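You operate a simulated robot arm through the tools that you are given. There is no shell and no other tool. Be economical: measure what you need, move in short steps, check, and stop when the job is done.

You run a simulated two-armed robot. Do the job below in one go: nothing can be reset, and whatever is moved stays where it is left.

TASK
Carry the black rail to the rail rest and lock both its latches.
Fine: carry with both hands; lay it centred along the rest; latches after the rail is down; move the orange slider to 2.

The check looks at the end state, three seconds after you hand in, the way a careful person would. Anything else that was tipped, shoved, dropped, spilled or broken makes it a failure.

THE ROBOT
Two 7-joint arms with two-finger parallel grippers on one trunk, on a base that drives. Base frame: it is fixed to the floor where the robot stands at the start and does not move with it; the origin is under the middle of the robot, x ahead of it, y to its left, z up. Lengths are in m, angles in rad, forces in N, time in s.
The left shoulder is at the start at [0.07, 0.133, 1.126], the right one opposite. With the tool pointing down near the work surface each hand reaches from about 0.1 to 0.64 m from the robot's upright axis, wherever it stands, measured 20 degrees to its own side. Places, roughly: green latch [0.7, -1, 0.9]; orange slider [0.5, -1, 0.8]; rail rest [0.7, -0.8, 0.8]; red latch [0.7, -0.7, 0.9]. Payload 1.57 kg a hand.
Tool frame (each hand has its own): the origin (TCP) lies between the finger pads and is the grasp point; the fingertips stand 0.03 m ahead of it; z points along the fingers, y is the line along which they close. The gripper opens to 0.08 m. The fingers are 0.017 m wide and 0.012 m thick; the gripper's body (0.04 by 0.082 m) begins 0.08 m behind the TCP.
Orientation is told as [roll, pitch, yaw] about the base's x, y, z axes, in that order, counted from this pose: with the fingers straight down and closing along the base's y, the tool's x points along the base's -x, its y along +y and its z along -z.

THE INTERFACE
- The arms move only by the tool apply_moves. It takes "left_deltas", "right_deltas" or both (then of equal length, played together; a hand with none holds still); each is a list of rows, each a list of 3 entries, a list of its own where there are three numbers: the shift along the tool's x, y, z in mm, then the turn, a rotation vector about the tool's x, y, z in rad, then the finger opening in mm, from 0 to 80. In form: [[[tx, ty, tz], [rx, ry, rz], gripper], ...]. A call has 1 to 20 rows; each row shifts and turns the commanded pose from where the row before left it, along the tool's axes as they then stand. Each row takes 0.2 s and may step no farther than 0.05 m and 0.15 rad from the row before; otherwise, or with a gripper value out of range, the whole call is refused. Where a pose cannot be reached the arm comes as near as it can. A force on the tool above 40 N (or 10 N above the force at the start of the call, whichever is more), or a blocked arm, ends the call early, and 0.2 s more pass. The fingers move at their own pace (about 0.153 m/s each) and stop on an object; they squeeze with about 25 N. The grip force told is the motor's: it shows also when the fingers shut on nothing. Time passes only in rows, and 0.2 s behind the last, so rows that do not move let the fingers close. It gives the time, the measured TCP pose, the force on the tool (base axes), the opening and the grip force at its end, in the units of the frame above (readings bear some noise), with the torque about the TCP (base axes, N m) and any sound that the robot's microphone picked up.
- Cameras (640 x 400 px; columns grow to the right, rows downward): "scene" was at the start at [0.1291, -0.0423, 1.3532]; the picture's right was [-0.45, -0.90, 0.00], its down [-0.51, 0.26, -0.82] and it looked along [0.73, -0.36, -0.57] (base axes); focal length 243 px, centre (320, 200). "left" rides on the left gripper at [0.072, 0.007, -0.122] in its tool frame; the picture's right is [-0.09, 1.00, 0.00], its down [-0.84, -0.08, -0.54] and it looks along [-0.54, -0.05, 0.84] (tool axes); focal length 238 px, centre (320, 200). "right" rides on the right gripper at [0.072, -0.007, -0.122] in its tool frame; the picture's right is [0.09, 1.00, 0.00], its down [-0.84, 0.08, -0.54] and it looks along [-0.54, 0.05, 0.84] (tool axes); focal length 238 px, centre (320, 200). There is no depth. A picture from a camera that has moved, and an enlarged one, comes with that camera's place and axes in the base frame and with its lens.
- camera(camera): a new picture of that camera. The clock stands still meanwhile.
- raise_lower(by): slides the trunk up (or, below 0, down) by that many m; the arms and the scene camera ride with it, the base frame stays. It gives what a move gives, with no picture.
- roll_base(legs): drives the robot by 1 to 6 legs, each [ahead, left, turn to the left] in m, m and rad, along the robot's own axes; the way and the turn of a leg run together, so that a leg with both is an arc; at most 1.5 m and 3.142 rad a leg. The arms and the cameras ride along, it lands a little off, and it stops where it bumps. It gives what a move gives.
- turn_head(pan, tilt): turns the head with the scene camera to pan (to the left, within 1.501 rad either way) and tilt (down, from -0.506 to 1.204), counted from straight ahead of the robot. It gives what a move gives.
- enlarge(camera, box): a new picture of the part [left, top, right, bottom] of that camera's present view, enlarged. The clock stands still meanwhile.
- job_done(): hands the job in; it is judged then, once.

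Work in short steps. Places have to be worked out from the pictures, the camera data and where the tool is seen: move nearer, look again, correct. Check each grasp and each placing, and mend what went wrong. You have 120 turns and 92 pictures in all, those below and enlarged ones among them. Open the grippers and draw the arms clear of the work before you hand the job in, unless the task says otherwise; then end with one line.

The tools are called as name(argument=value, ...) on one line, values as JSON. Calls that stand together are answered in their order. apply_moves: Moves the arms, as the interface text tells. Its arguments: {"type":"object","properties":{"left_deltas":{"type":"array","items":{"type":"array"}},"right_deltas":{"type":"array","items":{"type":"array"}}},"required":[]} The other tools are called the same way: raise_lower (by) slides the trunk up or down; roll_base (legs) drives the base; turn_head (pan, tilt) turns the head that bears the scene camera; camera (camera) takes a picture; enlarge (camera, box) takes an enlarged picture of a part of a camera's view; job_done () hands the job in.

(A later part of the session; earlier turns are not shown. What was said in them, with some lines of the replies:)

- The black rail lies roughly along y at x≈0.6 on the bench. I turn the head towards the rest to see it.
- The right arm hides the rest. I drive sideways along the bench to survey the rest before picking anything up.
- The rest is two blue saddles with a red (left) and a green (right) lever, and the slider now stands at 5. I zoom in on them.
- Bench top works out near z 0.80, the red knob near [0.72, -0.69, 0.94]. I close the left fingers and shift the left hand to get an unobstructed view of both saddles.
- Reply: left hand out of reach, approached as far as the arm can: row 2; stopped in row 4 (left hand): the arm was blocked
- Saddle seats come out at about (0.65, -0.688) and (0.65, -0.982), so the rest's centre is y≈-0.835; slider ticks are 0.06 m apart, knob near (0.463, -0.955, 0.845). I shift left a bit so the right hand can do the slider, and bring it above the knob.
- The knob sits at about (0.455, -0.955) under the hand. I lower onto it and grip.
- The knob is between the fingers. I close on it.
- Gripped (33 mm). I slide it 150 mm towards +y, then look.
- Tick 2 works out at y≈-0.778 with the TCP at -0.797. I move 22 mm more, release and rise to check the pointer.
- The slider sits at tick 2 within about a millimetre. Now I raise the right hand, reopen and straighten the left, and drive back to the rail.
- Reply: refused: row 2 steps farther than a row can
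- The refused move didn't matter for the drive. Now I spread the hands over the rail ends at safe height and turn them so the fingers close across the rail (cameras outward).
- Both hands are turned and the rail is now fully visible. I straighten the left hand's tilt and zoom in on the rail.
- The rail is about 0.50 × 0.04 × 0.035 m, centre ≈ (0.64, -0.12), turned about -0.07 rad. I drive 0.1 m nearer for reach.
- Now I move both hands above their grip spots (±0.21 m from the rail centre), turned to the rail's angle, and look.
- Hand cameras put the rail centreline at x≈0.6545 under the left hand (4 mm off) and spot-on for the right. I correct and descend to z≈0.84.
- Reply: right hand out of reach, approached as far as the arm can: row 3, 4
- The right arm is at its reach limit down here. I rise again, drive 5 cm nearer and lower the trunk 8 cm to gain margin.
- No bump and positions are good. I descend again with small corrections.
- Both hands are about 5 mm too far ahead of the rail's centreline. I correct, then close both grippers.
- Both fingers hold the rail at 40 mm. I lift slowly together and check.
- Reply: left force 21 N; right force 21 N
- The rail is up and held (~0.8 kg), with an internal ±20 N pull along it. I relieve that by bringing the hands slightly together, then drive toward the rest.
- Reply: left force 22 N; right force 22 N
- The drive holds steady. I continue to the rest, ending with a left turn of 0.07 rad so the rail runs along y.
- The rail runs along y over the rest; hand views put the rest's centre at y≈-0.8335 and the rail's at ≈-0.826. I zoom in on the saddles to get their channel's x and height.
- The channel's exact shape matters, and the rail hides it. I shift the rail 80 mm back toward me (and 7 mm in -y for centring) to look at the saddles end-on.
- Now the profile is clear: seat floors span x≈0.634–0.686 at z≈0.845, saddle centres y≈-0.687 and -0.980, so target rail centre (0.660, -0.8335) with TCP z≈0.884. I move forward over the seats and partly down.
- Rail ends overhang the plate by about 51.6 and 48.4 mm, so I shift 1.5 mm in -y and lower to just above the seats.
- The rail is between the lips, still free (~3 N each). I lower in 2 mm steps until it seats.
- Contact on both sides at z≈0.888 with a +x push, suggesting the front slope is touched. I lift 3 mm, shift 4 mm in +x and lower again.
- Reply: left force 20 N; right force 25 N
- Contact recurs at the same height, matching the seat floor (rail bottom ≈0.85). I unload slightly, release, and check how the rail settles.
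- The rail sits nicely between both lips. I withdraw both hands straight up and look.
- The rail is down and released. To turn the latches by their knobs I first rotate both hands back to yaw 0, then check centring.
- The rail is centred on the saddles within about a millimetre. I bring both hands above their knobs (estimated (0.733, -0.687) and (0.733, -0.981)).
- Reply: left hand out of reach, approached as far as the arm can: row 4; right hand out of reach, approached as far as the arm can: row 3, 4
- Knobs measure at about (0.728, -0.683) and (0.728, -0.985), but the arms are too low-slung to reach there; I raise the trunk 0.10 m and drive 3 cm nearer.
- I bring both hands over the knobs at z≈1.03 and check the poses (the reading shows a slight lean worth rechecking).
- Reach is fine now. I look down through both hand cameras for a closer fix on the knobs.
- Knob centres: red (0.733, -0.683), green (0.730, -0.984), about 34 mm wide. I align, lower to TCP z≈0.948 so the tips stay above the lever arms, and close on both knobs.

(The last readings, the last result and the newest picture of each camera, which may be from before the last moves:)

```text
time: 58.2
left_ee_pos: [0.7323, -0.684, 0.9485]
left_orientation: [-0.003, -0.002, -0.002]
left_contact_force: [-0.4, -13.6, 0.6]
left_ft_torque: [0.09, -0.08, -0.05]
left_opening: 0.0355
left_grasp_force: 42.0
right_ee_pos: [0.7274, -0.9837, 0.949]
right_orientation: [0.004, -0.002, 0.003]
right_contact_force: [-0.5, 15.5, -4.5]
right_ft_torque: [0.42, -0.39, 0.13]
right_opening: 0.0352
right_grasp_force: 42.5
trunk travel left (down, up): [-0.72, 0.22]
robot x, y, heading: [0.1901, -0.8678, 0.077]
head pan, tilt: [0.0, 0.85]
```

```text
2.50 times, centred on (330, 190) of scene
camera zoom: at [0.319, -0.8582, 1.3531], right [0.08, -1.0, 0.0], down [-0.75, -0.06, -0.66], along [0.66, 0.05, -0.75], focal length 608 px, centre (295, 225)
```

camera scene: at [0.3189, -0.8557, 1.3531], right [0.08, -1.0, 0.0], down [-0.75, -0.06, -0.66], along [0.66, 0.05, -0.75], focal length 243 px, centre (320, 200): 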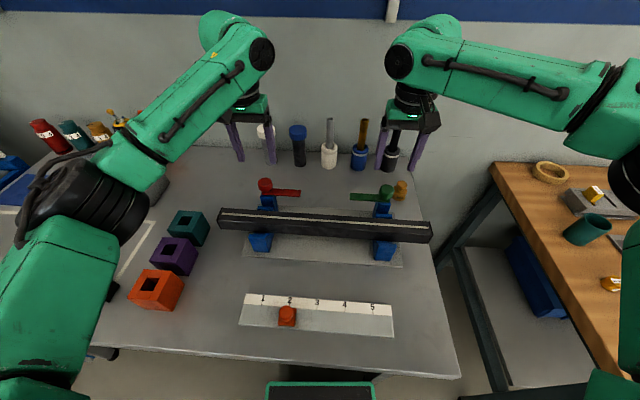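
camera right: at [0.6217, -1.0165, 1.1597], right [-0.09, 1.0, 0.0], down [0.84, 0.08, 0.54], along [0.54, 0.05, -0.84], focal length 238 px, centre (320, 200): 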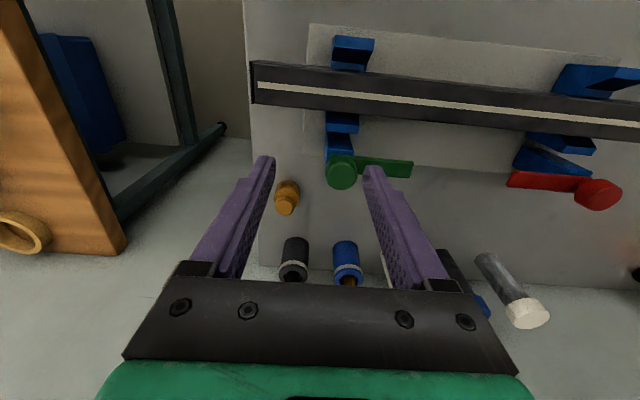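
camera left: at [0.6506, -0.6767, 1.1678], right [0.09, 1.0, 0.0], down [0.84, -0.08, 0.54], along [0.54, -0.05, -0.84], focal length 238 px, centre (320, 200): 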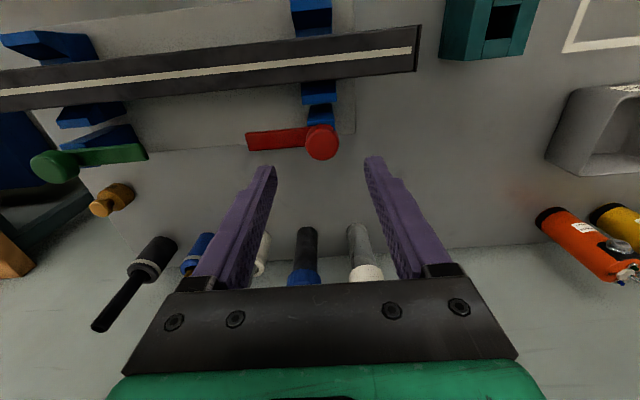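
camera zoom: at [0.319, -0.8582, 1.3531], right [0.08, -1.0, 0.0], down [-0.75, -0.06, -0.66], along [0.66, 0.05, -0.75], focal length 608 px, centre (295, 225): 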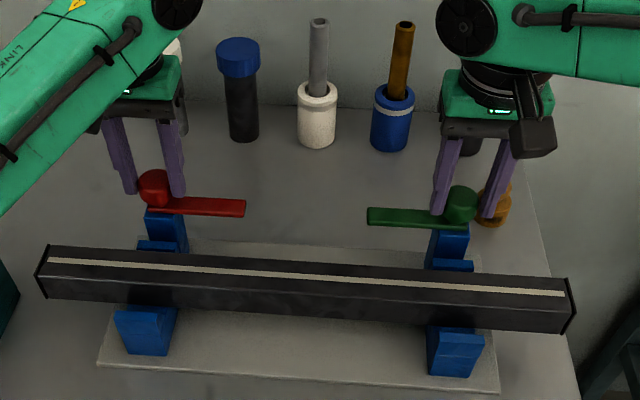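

Both knobs are gripped at 35 mm. I relieve the small side load and twist the first ~0.4 rad: red clockwise, green counter-clockwise.

apply_moves(left_deltas=[[[0, -0.8, 0], [0, 0, 0], 10], [[0, 0, 0], [0, 0, 0.1], 0], [[0, 0, 0], [0, 0, 0.1], 0], [[0, 0, 0], [0, 0, 0.1], 0], [[0, 0, 0], [0, 0, 0.1], 0], [[0, 0, 0], [0, 0, 0], 0]], right_deltas=[[[0, 0.8, 0], [0, 0, 0], 10], [[0, 0, 0], [0, 0, -0.1], 0], [[0, 0, 0], [0, 0, -0.1], 0], [[0, 0, 0], [0, 0, -0.1], 0], [[0, 0, 0], [0, 0, -0.1], 0], [[0, 0, 0], [0, 0, 0], 0]])

enlarge(camera="scene", box=[210, 110, 450, 270])

```text
time: 59.6
left_ee_pos: [0.7327, -0.6824, 0.9486]
left_orientation: [0.004, -0.001, -0.399]
left_contact_force: [-0.9, 0.7, -1.4]
left_ft_torque: [-0.75, -0.56, 0.0]
left_opening: 0.0357
left_grasp_force: 42.4
right_ee_pos: [0.7271, -0.9859, 0.9501]
right_orientation: [-0.002, 0.003, 0.402]
right_contact_force: [1.6, -2.7, -0.8]
right_ft_torque: [-0.04, -0.65, -0.04]
right_opening: 0.0356
right_grasp_force: 42.0
right hand out of reach, approached as far as the arm can: row 1
trunk travel left (down, up): [-0.72, 0.22]
robot x, y, heading: [0.1859, -0.8629, 0.077]
head pan, tilt: [0.0, 0.85]
```

```text
2.50 times, centred on (330, 190) of scene
camera zoom: at [0.3194, -0.8589, 1.3531], right [0.08, -1.0, 0.0], down [-0.75, -0.06, -0.66], along [0.66, 0.05, -0.75], focal length 608 px, centre (295, 225)
```

zoom: 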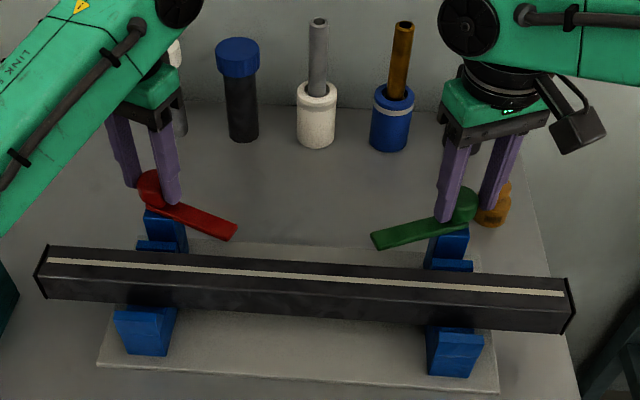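

Both levers turn with the knobs. I continue the twist to about 1.2 rad.

apply_moves(left_deltas=[[[0, 0, 0], [0, 0, 0.1], 0], [[0, 0, 0], [0, 0, 0.1], 0], [[0, 0, 0], [0, 0, 0.1], 0], [[0, 0, 0], [0, 0, 0.1], 0], [[0, 0, 0], [0, 0, 0.1], 0], [[0, 0, 0], [0, 0, 0.1], 0], [[0, 0, 0], [0, 0, 0.1], 0], [[0, 0, 0], [0, 0, 0.1], 0], [[0, 0, 0], [0, 0, 0], 0]], right_deltas=[[[0, 0, 0], [0, 0, -0.1], 0], [[0, 0, 0], [0, 0, -0.1], 0], [[0, 0, 0], [0, 0, -0.1], 0], [[0, 0, 0], [0, 0, -0.1], 0], [[0, 0, 0], [0, 0, -0.1], 0], [[0, 0, 0], [0, 0, -0.1], 0], [[0, 0, 0], [0, 0, -0.1], 0], [[0, 0, 0], [0, 0, -0.1], 0], [[0, 0, 0], [0, 0, 0], 0]])

enlarge(camera="scene", box=[210, 110, 450, 270])

```text
time: 60.7
left_ee_pos: [0.7341, -0.6812, 0.9479]
left_orientation: [0.006, 0.006, -0.813]
left_contact_force: [3.6, -0.9, 3.3]
left_ft_torque: [0.35, 1.0, 0.02]
left_opening: 0.0355
left_grasp_force: 42.6
right_ee_pos: [0.7304, -0.989, 0.9487]
right_orientation: [-0.007, 0.003, 0.818]
right_contact_force: [2.3, -0.8, -1.3]
right_ft_torque: [0.28, 0.5, 0.02]
right_opening: 0.0352
right_grasp_force: 42.6
trunk travel left (down, up): [-0.72, 0.22]
robot x, y, heading: [0.193, -0.868, 0.077]
head pan, tilt: [0.0, 0.85]
stopped in row 5 (right hand): the force on the tool passed its limit at 42 N (the readings are from after the stop); the commanded pose is now the measured one
```

```text
2.50 times, centred on (330, 190) of scene
camera zoom: at [0.3209, -0.8598, 1.3529], right [0.08, -1.0, 0.0], down [-0.75, -0.06, -0.66], along [0.66, 0.05, -0.75], focal length 608 px, centre (295, 225)
```

zoom: 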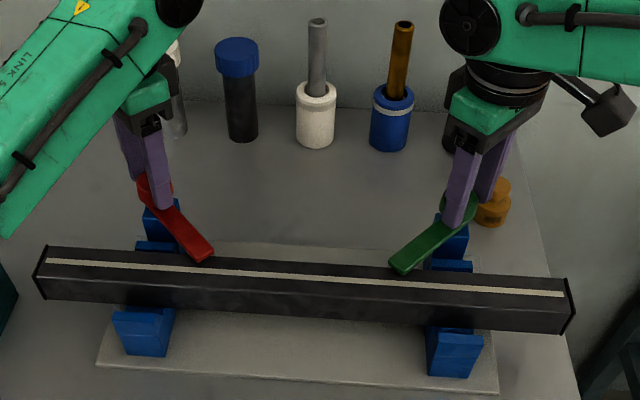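

The right hand hit the force limit at ~0.8 rad. I check whether the lever tips clear the rail top or the knob grip is just off-axis.

enlarge(camera="right", box=[160, 40, 480, 280])

enlarge(camera="scene", box=[340, 170, 420, 230])

enlarge(camera="scene", box=[250, 170, 330, 230])

```text
1.67 times, centred on (320, 160) of right
camera zoom: at [0.6855, -1.0459, 1.0717], right [-0.79, 0.61, -0.01], down [0.51, 0.67, 0.54], along [0.34, 0.42, -0.84], focal length 397 px, centre (320, 267)
```

zoom: 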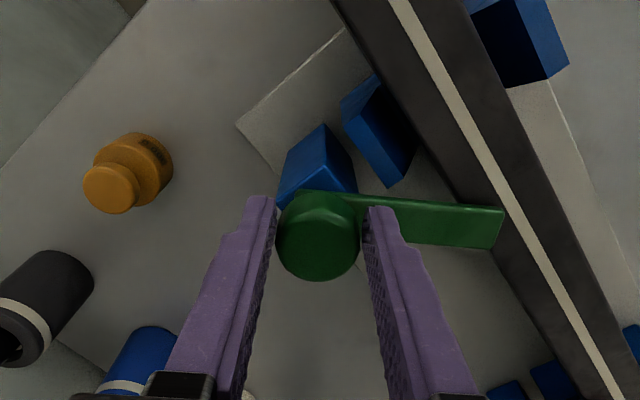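

```text
6.67 times, centred on (380, 200) of scene
camera zoom: at [0.3209, -0.8598, 1.3529], right [0.08, -1.0, 0.0], down [-0.75, -0.06, -0.66], along [0.66, 0.05, -0.75], focal length 1621 px, centre (-80, 200)
```

zoom: 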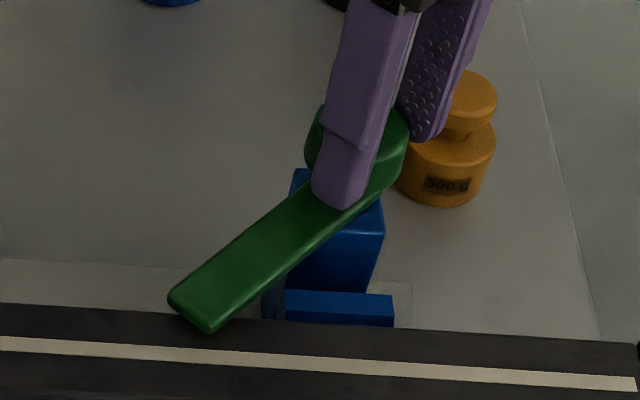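

```text
6.67 times, centred on (290, 200) of scene
camera zoom: at [0.3209, -0.8598, 1.3529], right [0.08, -1.0, 0.0], down [-0.75, -0.06, -0.66], along [0.66, 0.05, -0.75], focal length 1621 px, centre (520, 200)
```

zoom: 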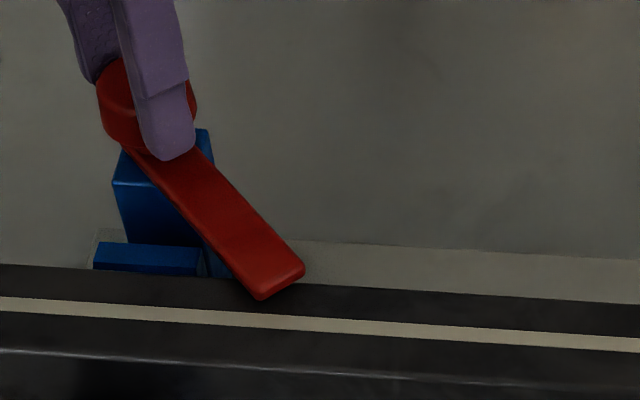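

The levers clear the rail top; the grip is simply off the pivot axis (by about 7 mm right, 4.5 mm left). I open slightly, recentre, regrip and continue twisting.

apply_moves(left_deltas=[[[0, 0, 0], [0, 0, 0], 44], [[-4.5, 0, 0], [0, 0, 0], 44], [[0, 0, 0], [0, 0, 0], 10], [[0, 0, 0], [0, 0, 0], 0], [[0, 0, 0], [0, 0, 0.1], 0], [[0, 0, 0], [0, 0, 0.1], 0], [[0, 0, 0], [0, 0, 0.1], 0], [[0, 0, 0], [0, 0, 0.1], 0], [[0, 0, 0], [0, 0, 0], 0]], right_deltas=[[[0, 0, 0], [0, 0, 0], 44], [[-7, 0, 0], [0, 0, 0], 44], [[0, 0, 0], [0, 0, 0], 10], [[0, 0, 0], [0, 0, 0], 0], [[0, 0, 0], [0, 0, -0.1], 0], [[0, 0, 0], [0, 0, -0.1], 0], [[0, 0, 0], [0, 0, -0.1], 0], [[0, 0, 0], [0, 0, -0.1], 0], [[0, 0, 0], [0, 0, 0], 0]])

enlarge(camera="scene", box=[210, 110, 450, 270])

```text
time: 62.8
left_ee_pos: [0.7364, -0.6817, 0.9477]
left_orientation: [0.002, 0.014, -1.216]
left_contact_force: [2.1, -1.3, 1.3]
left_ft_torque: [0.47, 0.63, 0.02]
left_opening: 0.0354
left_grasp_force: 42.7
right_ee_pos: [0.7331, -0.992, 0.9507]
right_orientation: [-0.014, 0.006, 1.218]
right_contact_force: [3.1, -0.5, -0.5]
right_ft_torque: [0.25, 0.53, 0.0]
right_opening: 0.0349
right_grasp_force: 41.6
right hand out of reach, approached as far as the arm can: row 2
trunk travel left (down, up): [-0.72, 0.22]
robot x, y, heading: [0.1945, -0.8681, 0.077]
head pan, tilt: [0.0, 0.85]
stopped in row 9 (right hand): the force on the tool passed its limit at 40 N (the readings are from after the stop); the commanded pose is now the measured one
```

```text
2.50 times, centred on (330, 190) of scene
camera zoom: at [0.3211, -0.8599, 1.3529], right [0.08, -1.0, 0.0], down [-0.75, -0.06, -0.66], along [0.66, 0.05, -0.75], focal length 608 px, centre (295, 225)
```

zoom: 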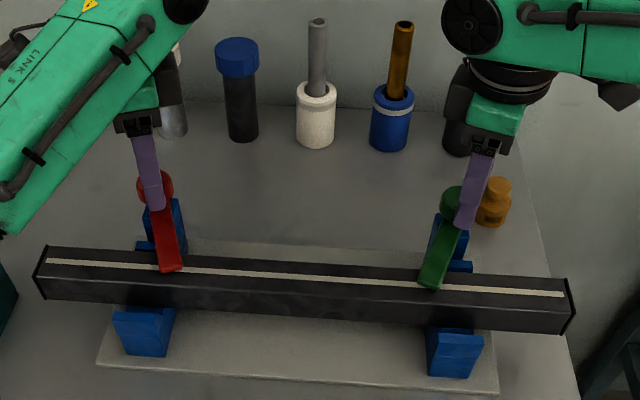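

Both levers are at ~1.2 rad. I finish the red one with the left hand first (it's well centred), the right holding still.

apply_moves(left_deltas=[[[0, 0, 0], [0, 0, 0.1], 0], [[0, 0, 0], [0, 0, 0.1], 0], [[0, 0, 0], [0, 0, 0.1], 0], [[0, 0, 0], [0, 0, 0.08], 0], [[0, 0, 0], [0, 0, 0], 0]])

enlarge(camera="scene", box=[230, 150, 330, 230])

```text
time: 64.0
left_ee_pos: [0.7378, -0.6827, 0.9466]
left_orientation: [-0.004, 0.015, -1.594]
left_contact_force: [-4.5, 0.0, -0.7]
left_ft_torque: [-0.15, -0.27, 0.58]
left_opening: 0.0356
left_grasp_force: 42.7
right_ee_pos: [0.7331, -0.9924, 0.9516]
right_orientation: [-0.012, 0.008, 1.218]
right_contact_force: [8.2, -3.5, -4.6]
right_ft_torque: [0.34, -0.12, -0.12]
right_opening: 0.0349
right_grasp_force: 41.7
trunk travel left (down, up): [-0.72, 0.22]
robot x, y, heading: [0.1923, -0.8654, 0.078]
head pan, tilt: [0.0, 0.85]
```

```text
5.00 times, centred on (280, 190) of scene
camera zoom: at [0.3211, -0.8601, 1.353], right [0.08, -1.0, 0.0], down [-0.75, -0.06, -0.66], along [0.66, 0.05, -0.75], focal length 1216 px, centre (520, 250)
```

zoom: 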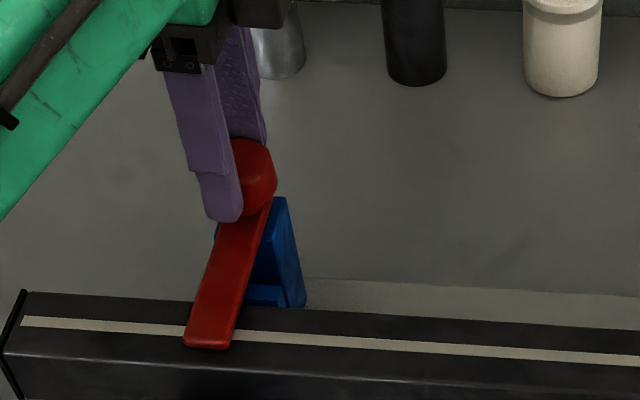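

The red lever is across the rail, and the new 0.58 N·m about z suggests it reached its stop. I release both knobs, rise, and shift the base left for better right-hand reach.

apply_moves(left_deltas=[[[0, 0, 0], [0, 0, 0], 44], [[0, 0, 0], [0, 0, 0], 60], [[0, 0, -30], [0, 0, 0], 60], [[0, 0, -40], [0, 0, 0], 60], [[0, -30, -30], [0, 0, 0], 60]], right_deltas=[[[0, 0, 0], [0, 0, 0], 44], [[0, 0, 0], [0, 0, 0], 60], [[0, 0, -30], [0, 0, 0], 60], [[0, 0, -40], [0, 0, 0], 60], [[0, 0, -30], [0, 0, 0], 60]])

roll_base(legs=[[0, 0.08, -0.08]])

camera(camera="scene")

camera(camera="right")

```text
time: 65.2
left_ee_pos: [0.7039, -0.6803, 1.0517]
left_orientation: [-0.001, 0.014, -1.597]
left_contact_force: [0.1, 0.2, 0.7]
left_ft_torque: [-0.02, -0.02, -0.03]
left_opening: 0.0599
left_grasp_force: 0.0
right_ee_pos: [0.7295, -0.9899, 1.0535]
right_orientation: [-0.017, 0.007, 1.218]
right_contact_force: [-0.2, -0.2, -0.4]
right_ft_torque: [-0.03, -0.04, 0.0]
right_opening: 0.0601
right_grasp_force: 0.1
trunk travel left (down, up): [-0.72, 0.22]
robot x, y, heading: [0.1889, -0.8649, 0.078]
head pan, tilt: [0.0, 0.85]
```

```text
time: 66.3
left_ee_pos: [0.7167, -0.6449, 1.0501]
left_orientation: [-0.004, 0.015, -1.676]
left_contact_force: [0.4, 0.2, -0.6]
left_ft_torque: [0.03, 0.03, -0.01]
left_opening: 0.0599
left_grasp_force: 0.0
right_ee_pos: [0.716, -0.956, 1.0521]
right_orientation: [-0.015, 0.008, 1.137]
right_contact_force: [1.0, 0.6, -0.1]
right_ft_torque: [0.0, 0.02, -0.01]
right_opening: 0.06
right_grasp_force: 0.1
trunk travel left (down, up): [-0.72, 0.22]
robot x, y, heading: [0.1909, -0.7839, -0.004]
head pan, tilt: [0.0, 0.85]
```

```text
19 pictures are left
camera scene: at [0.316, -0.7915, 1.3532], right [0.0, -1.0, 0.0], down [-0.75, 0.0, -0.66], along [0.66, 0.0, -0.75], focal length 243 px, centre (320, 200)
```

scene: 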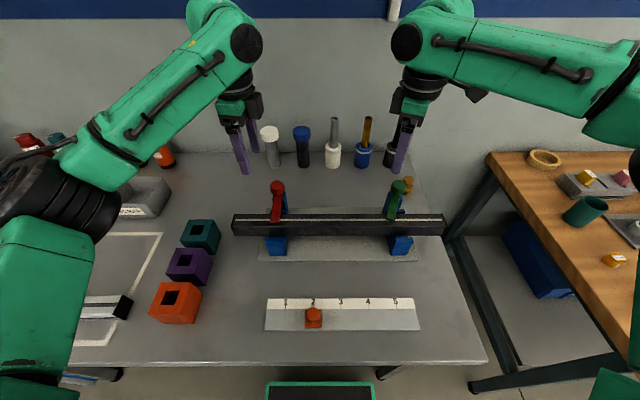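

```text
18 pictures are left
camera right: at [0.6902, -1.0229, 1.1734], right [-0.94, 0.34, -0.01], down [0.28, 0.8, 0.54], along [0.19, 0.5, -0.84], focal length 238 px, centre (320, 200)
```

right: 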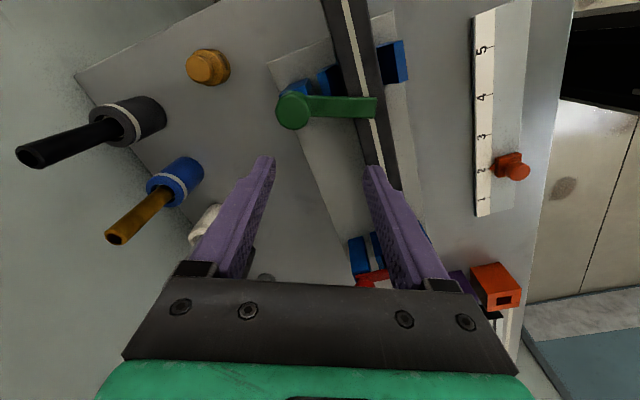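

I zoom in to judge both lever angles.

enlarge(camera="scene", box=[225, 165, 450, 265])

```text
2.84 times, centred on (338, 215) of scene
camera zoom: at [0.316, -0.7915, 1.3532], right [0.0, -1.0, 0.0], down [-0.75, 0.0, -0.66], along [0.66, 0.0, -0.75], focal length 692 px, centre (270, 157)
```

zoom: 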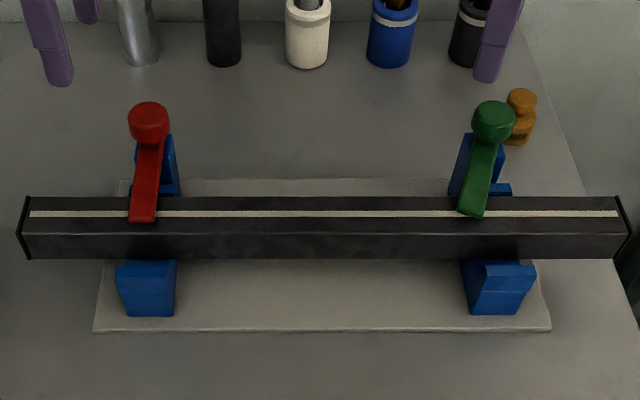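

Red is near -x (maybe ~2° short), green about 20° short. I bring the right hand onto the green pivot axis, estimated at (0.735, -0.984), stopping just above for a check.

apply_moves(right_deltas=[[[9, -15, 10], [0, 0, 0], 60], [[8.5, -14, 20], [0, 0, 0], 60], [[0, 0, 30], [0, 0, 0], 60], [[0, 0, 0], [0, 0, 0], 60]])

enlarge(camera="right", box=[200, 80, 440, 280])

```text
time: 67.3
left_ee_pos: [0.7172, -0.6444, 1.0494]
left_orientation: [-0.004, 0.014, -1.679]
left_contact_force: [-0.6, 0.4, 0.1]
left_ft_torque: [-0.02, -0.03, -0.03]
left_opening: 0.06
left_grasp_force: 0.1
right_ee_pos: [0.7344, -0.9854, 0.9906]
right_orientation: [-0.016, 0.008, 1.137]
right_contact_force: [-1.2, -0.9, -0.8]
right_ft_torque: [0.0, 0.02, -0.01]
right_opening: 0.06
right_grasp_force: 0.1
trunk travel left (down, up): [-0.72, 0.22]
robot x, y, heading: [0.1866, -0.7867, -0.002]
head pan, tilt: [0.0, 0.85]
```

```text
2.00 times, centred on (320, 180) of right
camera zoom: at [0.7091, -1.0524, 1.1129], right [-0.94, 0.34, -0.01], down [0.28, 0.8, 0.53], along [0.19, 0.5, -0.85], focal length 477 px, centre (320, 240)
```

zoom: 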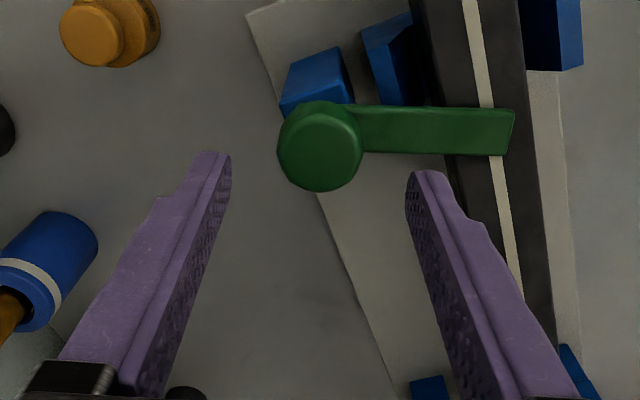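

The knob is centred under the hand. I descend, grip and finish the green twist.

apply_moves(right_deltas=[[[0, 0, 15], [0, 0, 0], 60], [[0, 0, 15], [0, 0, 0], 60], [[0, 0, 11], [0, 0, 0], 60], [[0, 0, 0], [0, 0, 0], 42], [[0, 0, 0], [0, 0, 0], 10], [[0, 0, 0], [0, 0, 0], 0], [[0, 0, 0], [0, 0, -0.1], 0], [[0, 0, 0], [0, 0, -0.1], 0], [[0, 0, 0], [0, 0, -0.1], 0], [[0, 0, 0], [0, 0, -0.08], 0], [[0, 0, 0], [0, 0, 0], 0]])

enlarge(camera="scene", box=[225, 165, 450, 265])

```text
time: 69.7
left_ee_pos: [0.7174, -0.6451, 1.0487]
left_orientation: [-0.005, 0.014, -1.677]
left_contact_force: [-0.1, -0.1, -0.5]
left_ft_torque: [0.0, -0.02, 0.03]
left_opening: 0.0599
left_grasp_force: 0.0
right_ee_pos: [0.7371, -0.9863, 0.951]
right_orientation: [-0.013, 0.012, 1.517]
right_contact_force: [11.4, -3.6, 6.5]
right_ft_torque: [0.29, 0.11, -0.68]
right_opening: 0.0357
right_grasp_force: 42.7
trunk travel left (down, up): [-0.72, 0.22]
robot x, y, heading: [0.1916, -0.787, -0.004]
head pan, tilt: [0.0, 0.85]
```

```text
2.84 times, centred on (338, 215) of scene
camera zoom: at [0.3188, -0.7904, 1.353], right [0.0, -1.0, 0.0], down [-0.75, 0.0, -0.66], along [0.66, 0.0, -0.75], focal length 692 px, centre (270, 157)
```

zoom: 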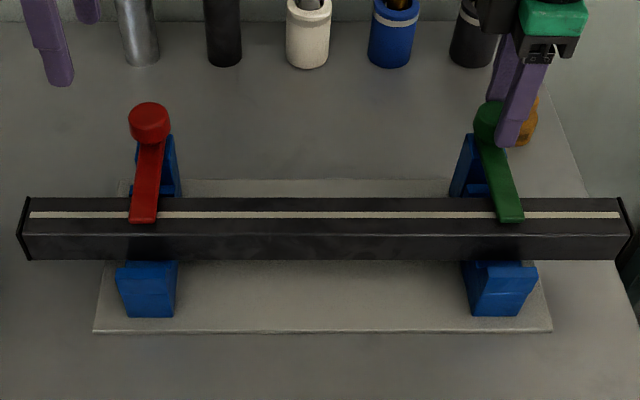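

Green now points exactly across the rail with a stop torque. I release it and rise, and bring the left hand back above the red knob to press it fully home.

apply_moves(left_deltas=[[[0, 0, 0], [0, 0, -0.1], 60], [[0, 0, 0], [0, 0, -0.1], 60], [[-20, 8, 10], [0, 0, 0], 60], [[-21, 8, 20], [0, 0, 0], 60], [[0, 0, 28], [0, 0, 0], 60], [[0, 0, 0], [0, 0, 0], 60]], right_deltas=[[[0, 0, 0], [0, 0, 0], 44], [[0, 0, 0], [0, 0, 0], 60], [[0, 0, -20], [0, 0, 0], 60], [[0, 0, -30], [0, 0, 0], 60], [[0, 0, -40], [0, 0, 0], 60], [[0, 0, -20], [0, 0, 0], 60]])

enlarge(camera="left", box=[200, 80, 440, 280])

```text
time: 71.1
left_ee_pos: [0.7365, -0.6842, 0.992]
left_orientation: [-0.001, 0.015, -1.476]
left_contact_force: [0.1, -0.6, 0.5]
left_ft_torque: [0.06, 0.01, -0.02]
left_opening: 0.0601
left_grasp_force: 0.0
right_ee_pos: [0.7372, -0.9831, 1.0616]
right_orientation: [-0.012, 0.013, 1.516]
right_contact_force: [0.6, 0.0, 1.0]
right_ft_torque: [-0.03, 0.01, 0.02]
right_opening: 0.0603
right_grasp_force: 0.1
trunk travel left (down, up): [-0.72, 0.22]
robot x, y, heading: [0.1866, -0.7889, -0.005]
head pan, tilt: [0.0, 0.85]
```

```text
2.00 times, centred on (320, 180) of left
camera zoom: at [0.7371, -0.6121, 1.1149], right [1.0, 0.0, 0.0], down [0.0, -0.85, 0.53], along [0.0, -0.53, -0.85], focal length 477 px, centre (320, 240)
```

zoom: 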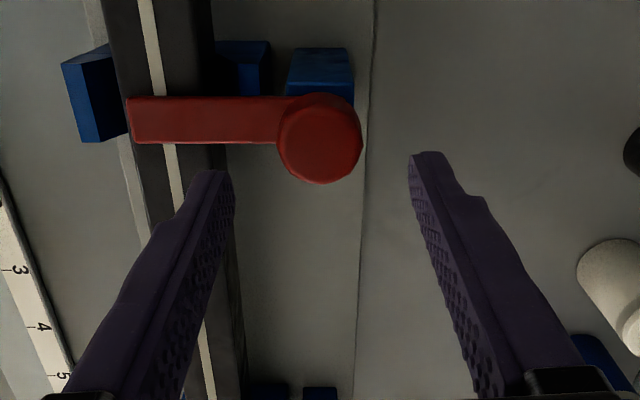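

The red lever reads parallel to x within about a degree. I give it one gentle confirming twist to its stop, then release and rise.

apply_moves(left_deltas=[[[0, 0, 15], [0, 0, 0], 60], [[0, 0, 15], [0, 0, 0], 60], [[0, 0, 13], [0, 0, 0], 60], [[0, 0, 0], [0, 0, 0], 42], [[0, 0, 0], [0, 0, 0], 10], [[0, 0, 0], [0, 0, 0], 0], [[0, 0, 0], [0, 0, 0.06], 0], [[0, 0, 0], [0, 0, 0.06], 0], [[0, 0, 0], [0, 0, 0], 0]])

apply_moves(left_deltas=[[[0, 0, 0], [0, 0, 0], 44], [[0, 0, 0], [0, 0, 0], 60], [[0, 0, -30], [0, 0, 0], 60], [[0, 0, -40], [0, 0, 0], 60], [[0, 0, -40], [0, 0, 0], 60], [[20, -40, 0], [0, 0, 0], 60], [[20, -40, 0], [0, 0, 0], 60], [[20, -40, 0], [0, 0, 0], 60]], right_deltas=[[[0, 0, 0], [0, 0, 0], 60], [[0, 0, 0], [0, 0, 0], 60], [[0, 0, 0], [0, 0, 0], 60], [[0, 0, 0], [0, 0, 0], 60], [[0, 0, 0], [0, 0, 0], 60], [[20, 40, 0], [0, 0, 0], 60], [[20, 40, 0], [0, 0, 0], 60], [[20, 40, 0], [0, 0, 0], 60]])

enlarge(camera="scene", box=[225, 165, 450, 265])

camera(camera="scene")

```text
time: 73.1
left_ee_pos: [0.7366, -0.6834, 0.9496]
left_orientation: [-0.002, 0.014, -1.597]
left_contact_force: [-0.2, 0.7, 0.1]
left_ft_torque: [0.4, -0.37, 0.58]
left_opening: 0.0355
left_grasp_force: 42.7
right_ee_pos: [0.7363, -0.983, 1.0623]
right_orientation: [-0.013, 0.014, 1.515]
right_contact_force: [-0.3, 0.1, 0.2]
right_ft_torque: [0.02, 0.01, 0.01]
right_opening: 0.0601
right_grasp_force: 0.0
trunk travel left (down, up): [-0.72, 0.22]
robot x, y, heading: [0.1893, -0.7875, -0.003]
head pan, tilt: [0.0, 0.85]
```

```text
time: 74.9
left_ee_pos: [0.6151, -0.6247, 1.0621]
left_orientation: [0.0, 0.014, -1.596]
left_contact_force: [-0.7, 0.1, 0.8]
left_ft_torque: [0.0, -0.02, 0.01]
left_opening: 0.0601
left_grasp_force: 0.1
right_ee_pos: [0.6076, -1.0369, 1.0625]
right_orientation: [-0.012, 0.012, 1.517]
right_contact_force: [-0.3, 0.2, 0.6]
right_ft_torque: [0.0, -0.03, 0.02]
right_opening: 0.0599
right_grasp_force: 0.1
trunk travel left (down, up): [-0.72, 0.22]
robot x, y, heading: [0.1893, -0.7892, 0.001]
head pan, tilt: [0.0, 0.85]
```

```text
2.84 times, centred on (338, 215) of scene
camera zoom: at [0.3126, -0.7898, 1.3536], right [0.0, -1.0, 0.0], down [-0.75, 0.0, -0.66], along [0.66, 0.0, -0.75], focal length 692 px, centre (270, 157)
```

zoom: 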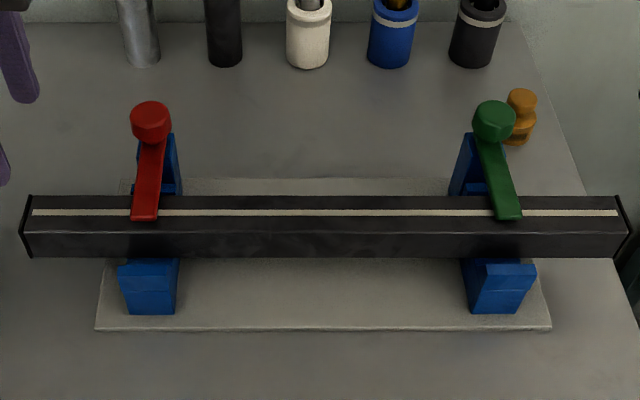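

```text
12 pictures are left
camera scene: at [0.3126, -0.7898, 1.3536], right [0.0, -1.0, 0.0], down [-0.75, 0.0, -0.66], along [0.66, 0.0, -0.75], focal length 243 px, centre (320, 200)
```

scene: 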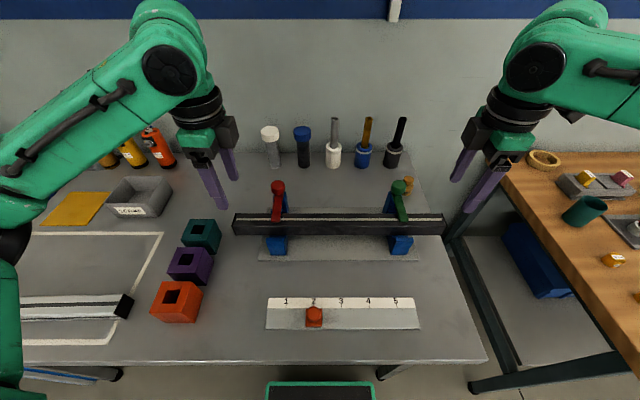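

Both levers lie across the rail at their stops and the rail is centred. I back the robot away from the bench and take a last look at the slider.

roll_base(legs=[[-0.2, 0, 0]])

enlarge(camera="scene", box=[210, 100, 470, 290])

```text
time: 76.5
left_ee_pos: [0.4191, -0.6263, 1.0608]
left_orientation: [-0.004, 0.015, -1.602]
left_contact_force: [-0.3, 0.2, 0.2]
left_ft_torque: [0.01, -0.02, 0.01]
left_opening: 0.0598
left_grasp_force: 0.0
right_ee_pos: [0.4096, -1.0386, 1.0611]
right_orientation: [-0.01, 0.013, 1.511]
right_contact_force: [1.2, -0.1, 0.3]
right_ft_torque: [-0.01, 0.01, 0.02]
right_opening: 0.06
right_grasp_force: 0.1
trunk travel left (down, up): [-0.72, 0.22]
robot x, y, heading: [-0.0123, -0.7842, -0.005]
head pan, tilt: [0.0, 0.85]
```

```text
2.11 times, centred on (340, 195) of scene
camera zoom: at [0.1166, -0.7893, 1.353], right [-0.01, -1.0, 0.0], down [-0.75, 0.01, -0.66], along [0.66, 0.0, -0.75], focal length 512 px, centre (278, 210)
```

zoom: 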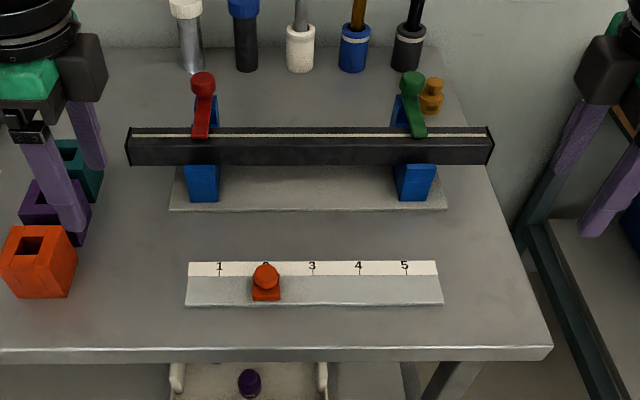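

Everything is in place: rail seated and centred, both levers across it, slider at 2, grippers open and clear. I hand in.

job_done()

```text
The job is handed in.
```

I carried the black rail to the rest with both hands and laid it centred to within about a millimetre. I then turned the red and green latches across it to their stops and moved the orange slider to 2. I saw nothing else shoved or tipped.
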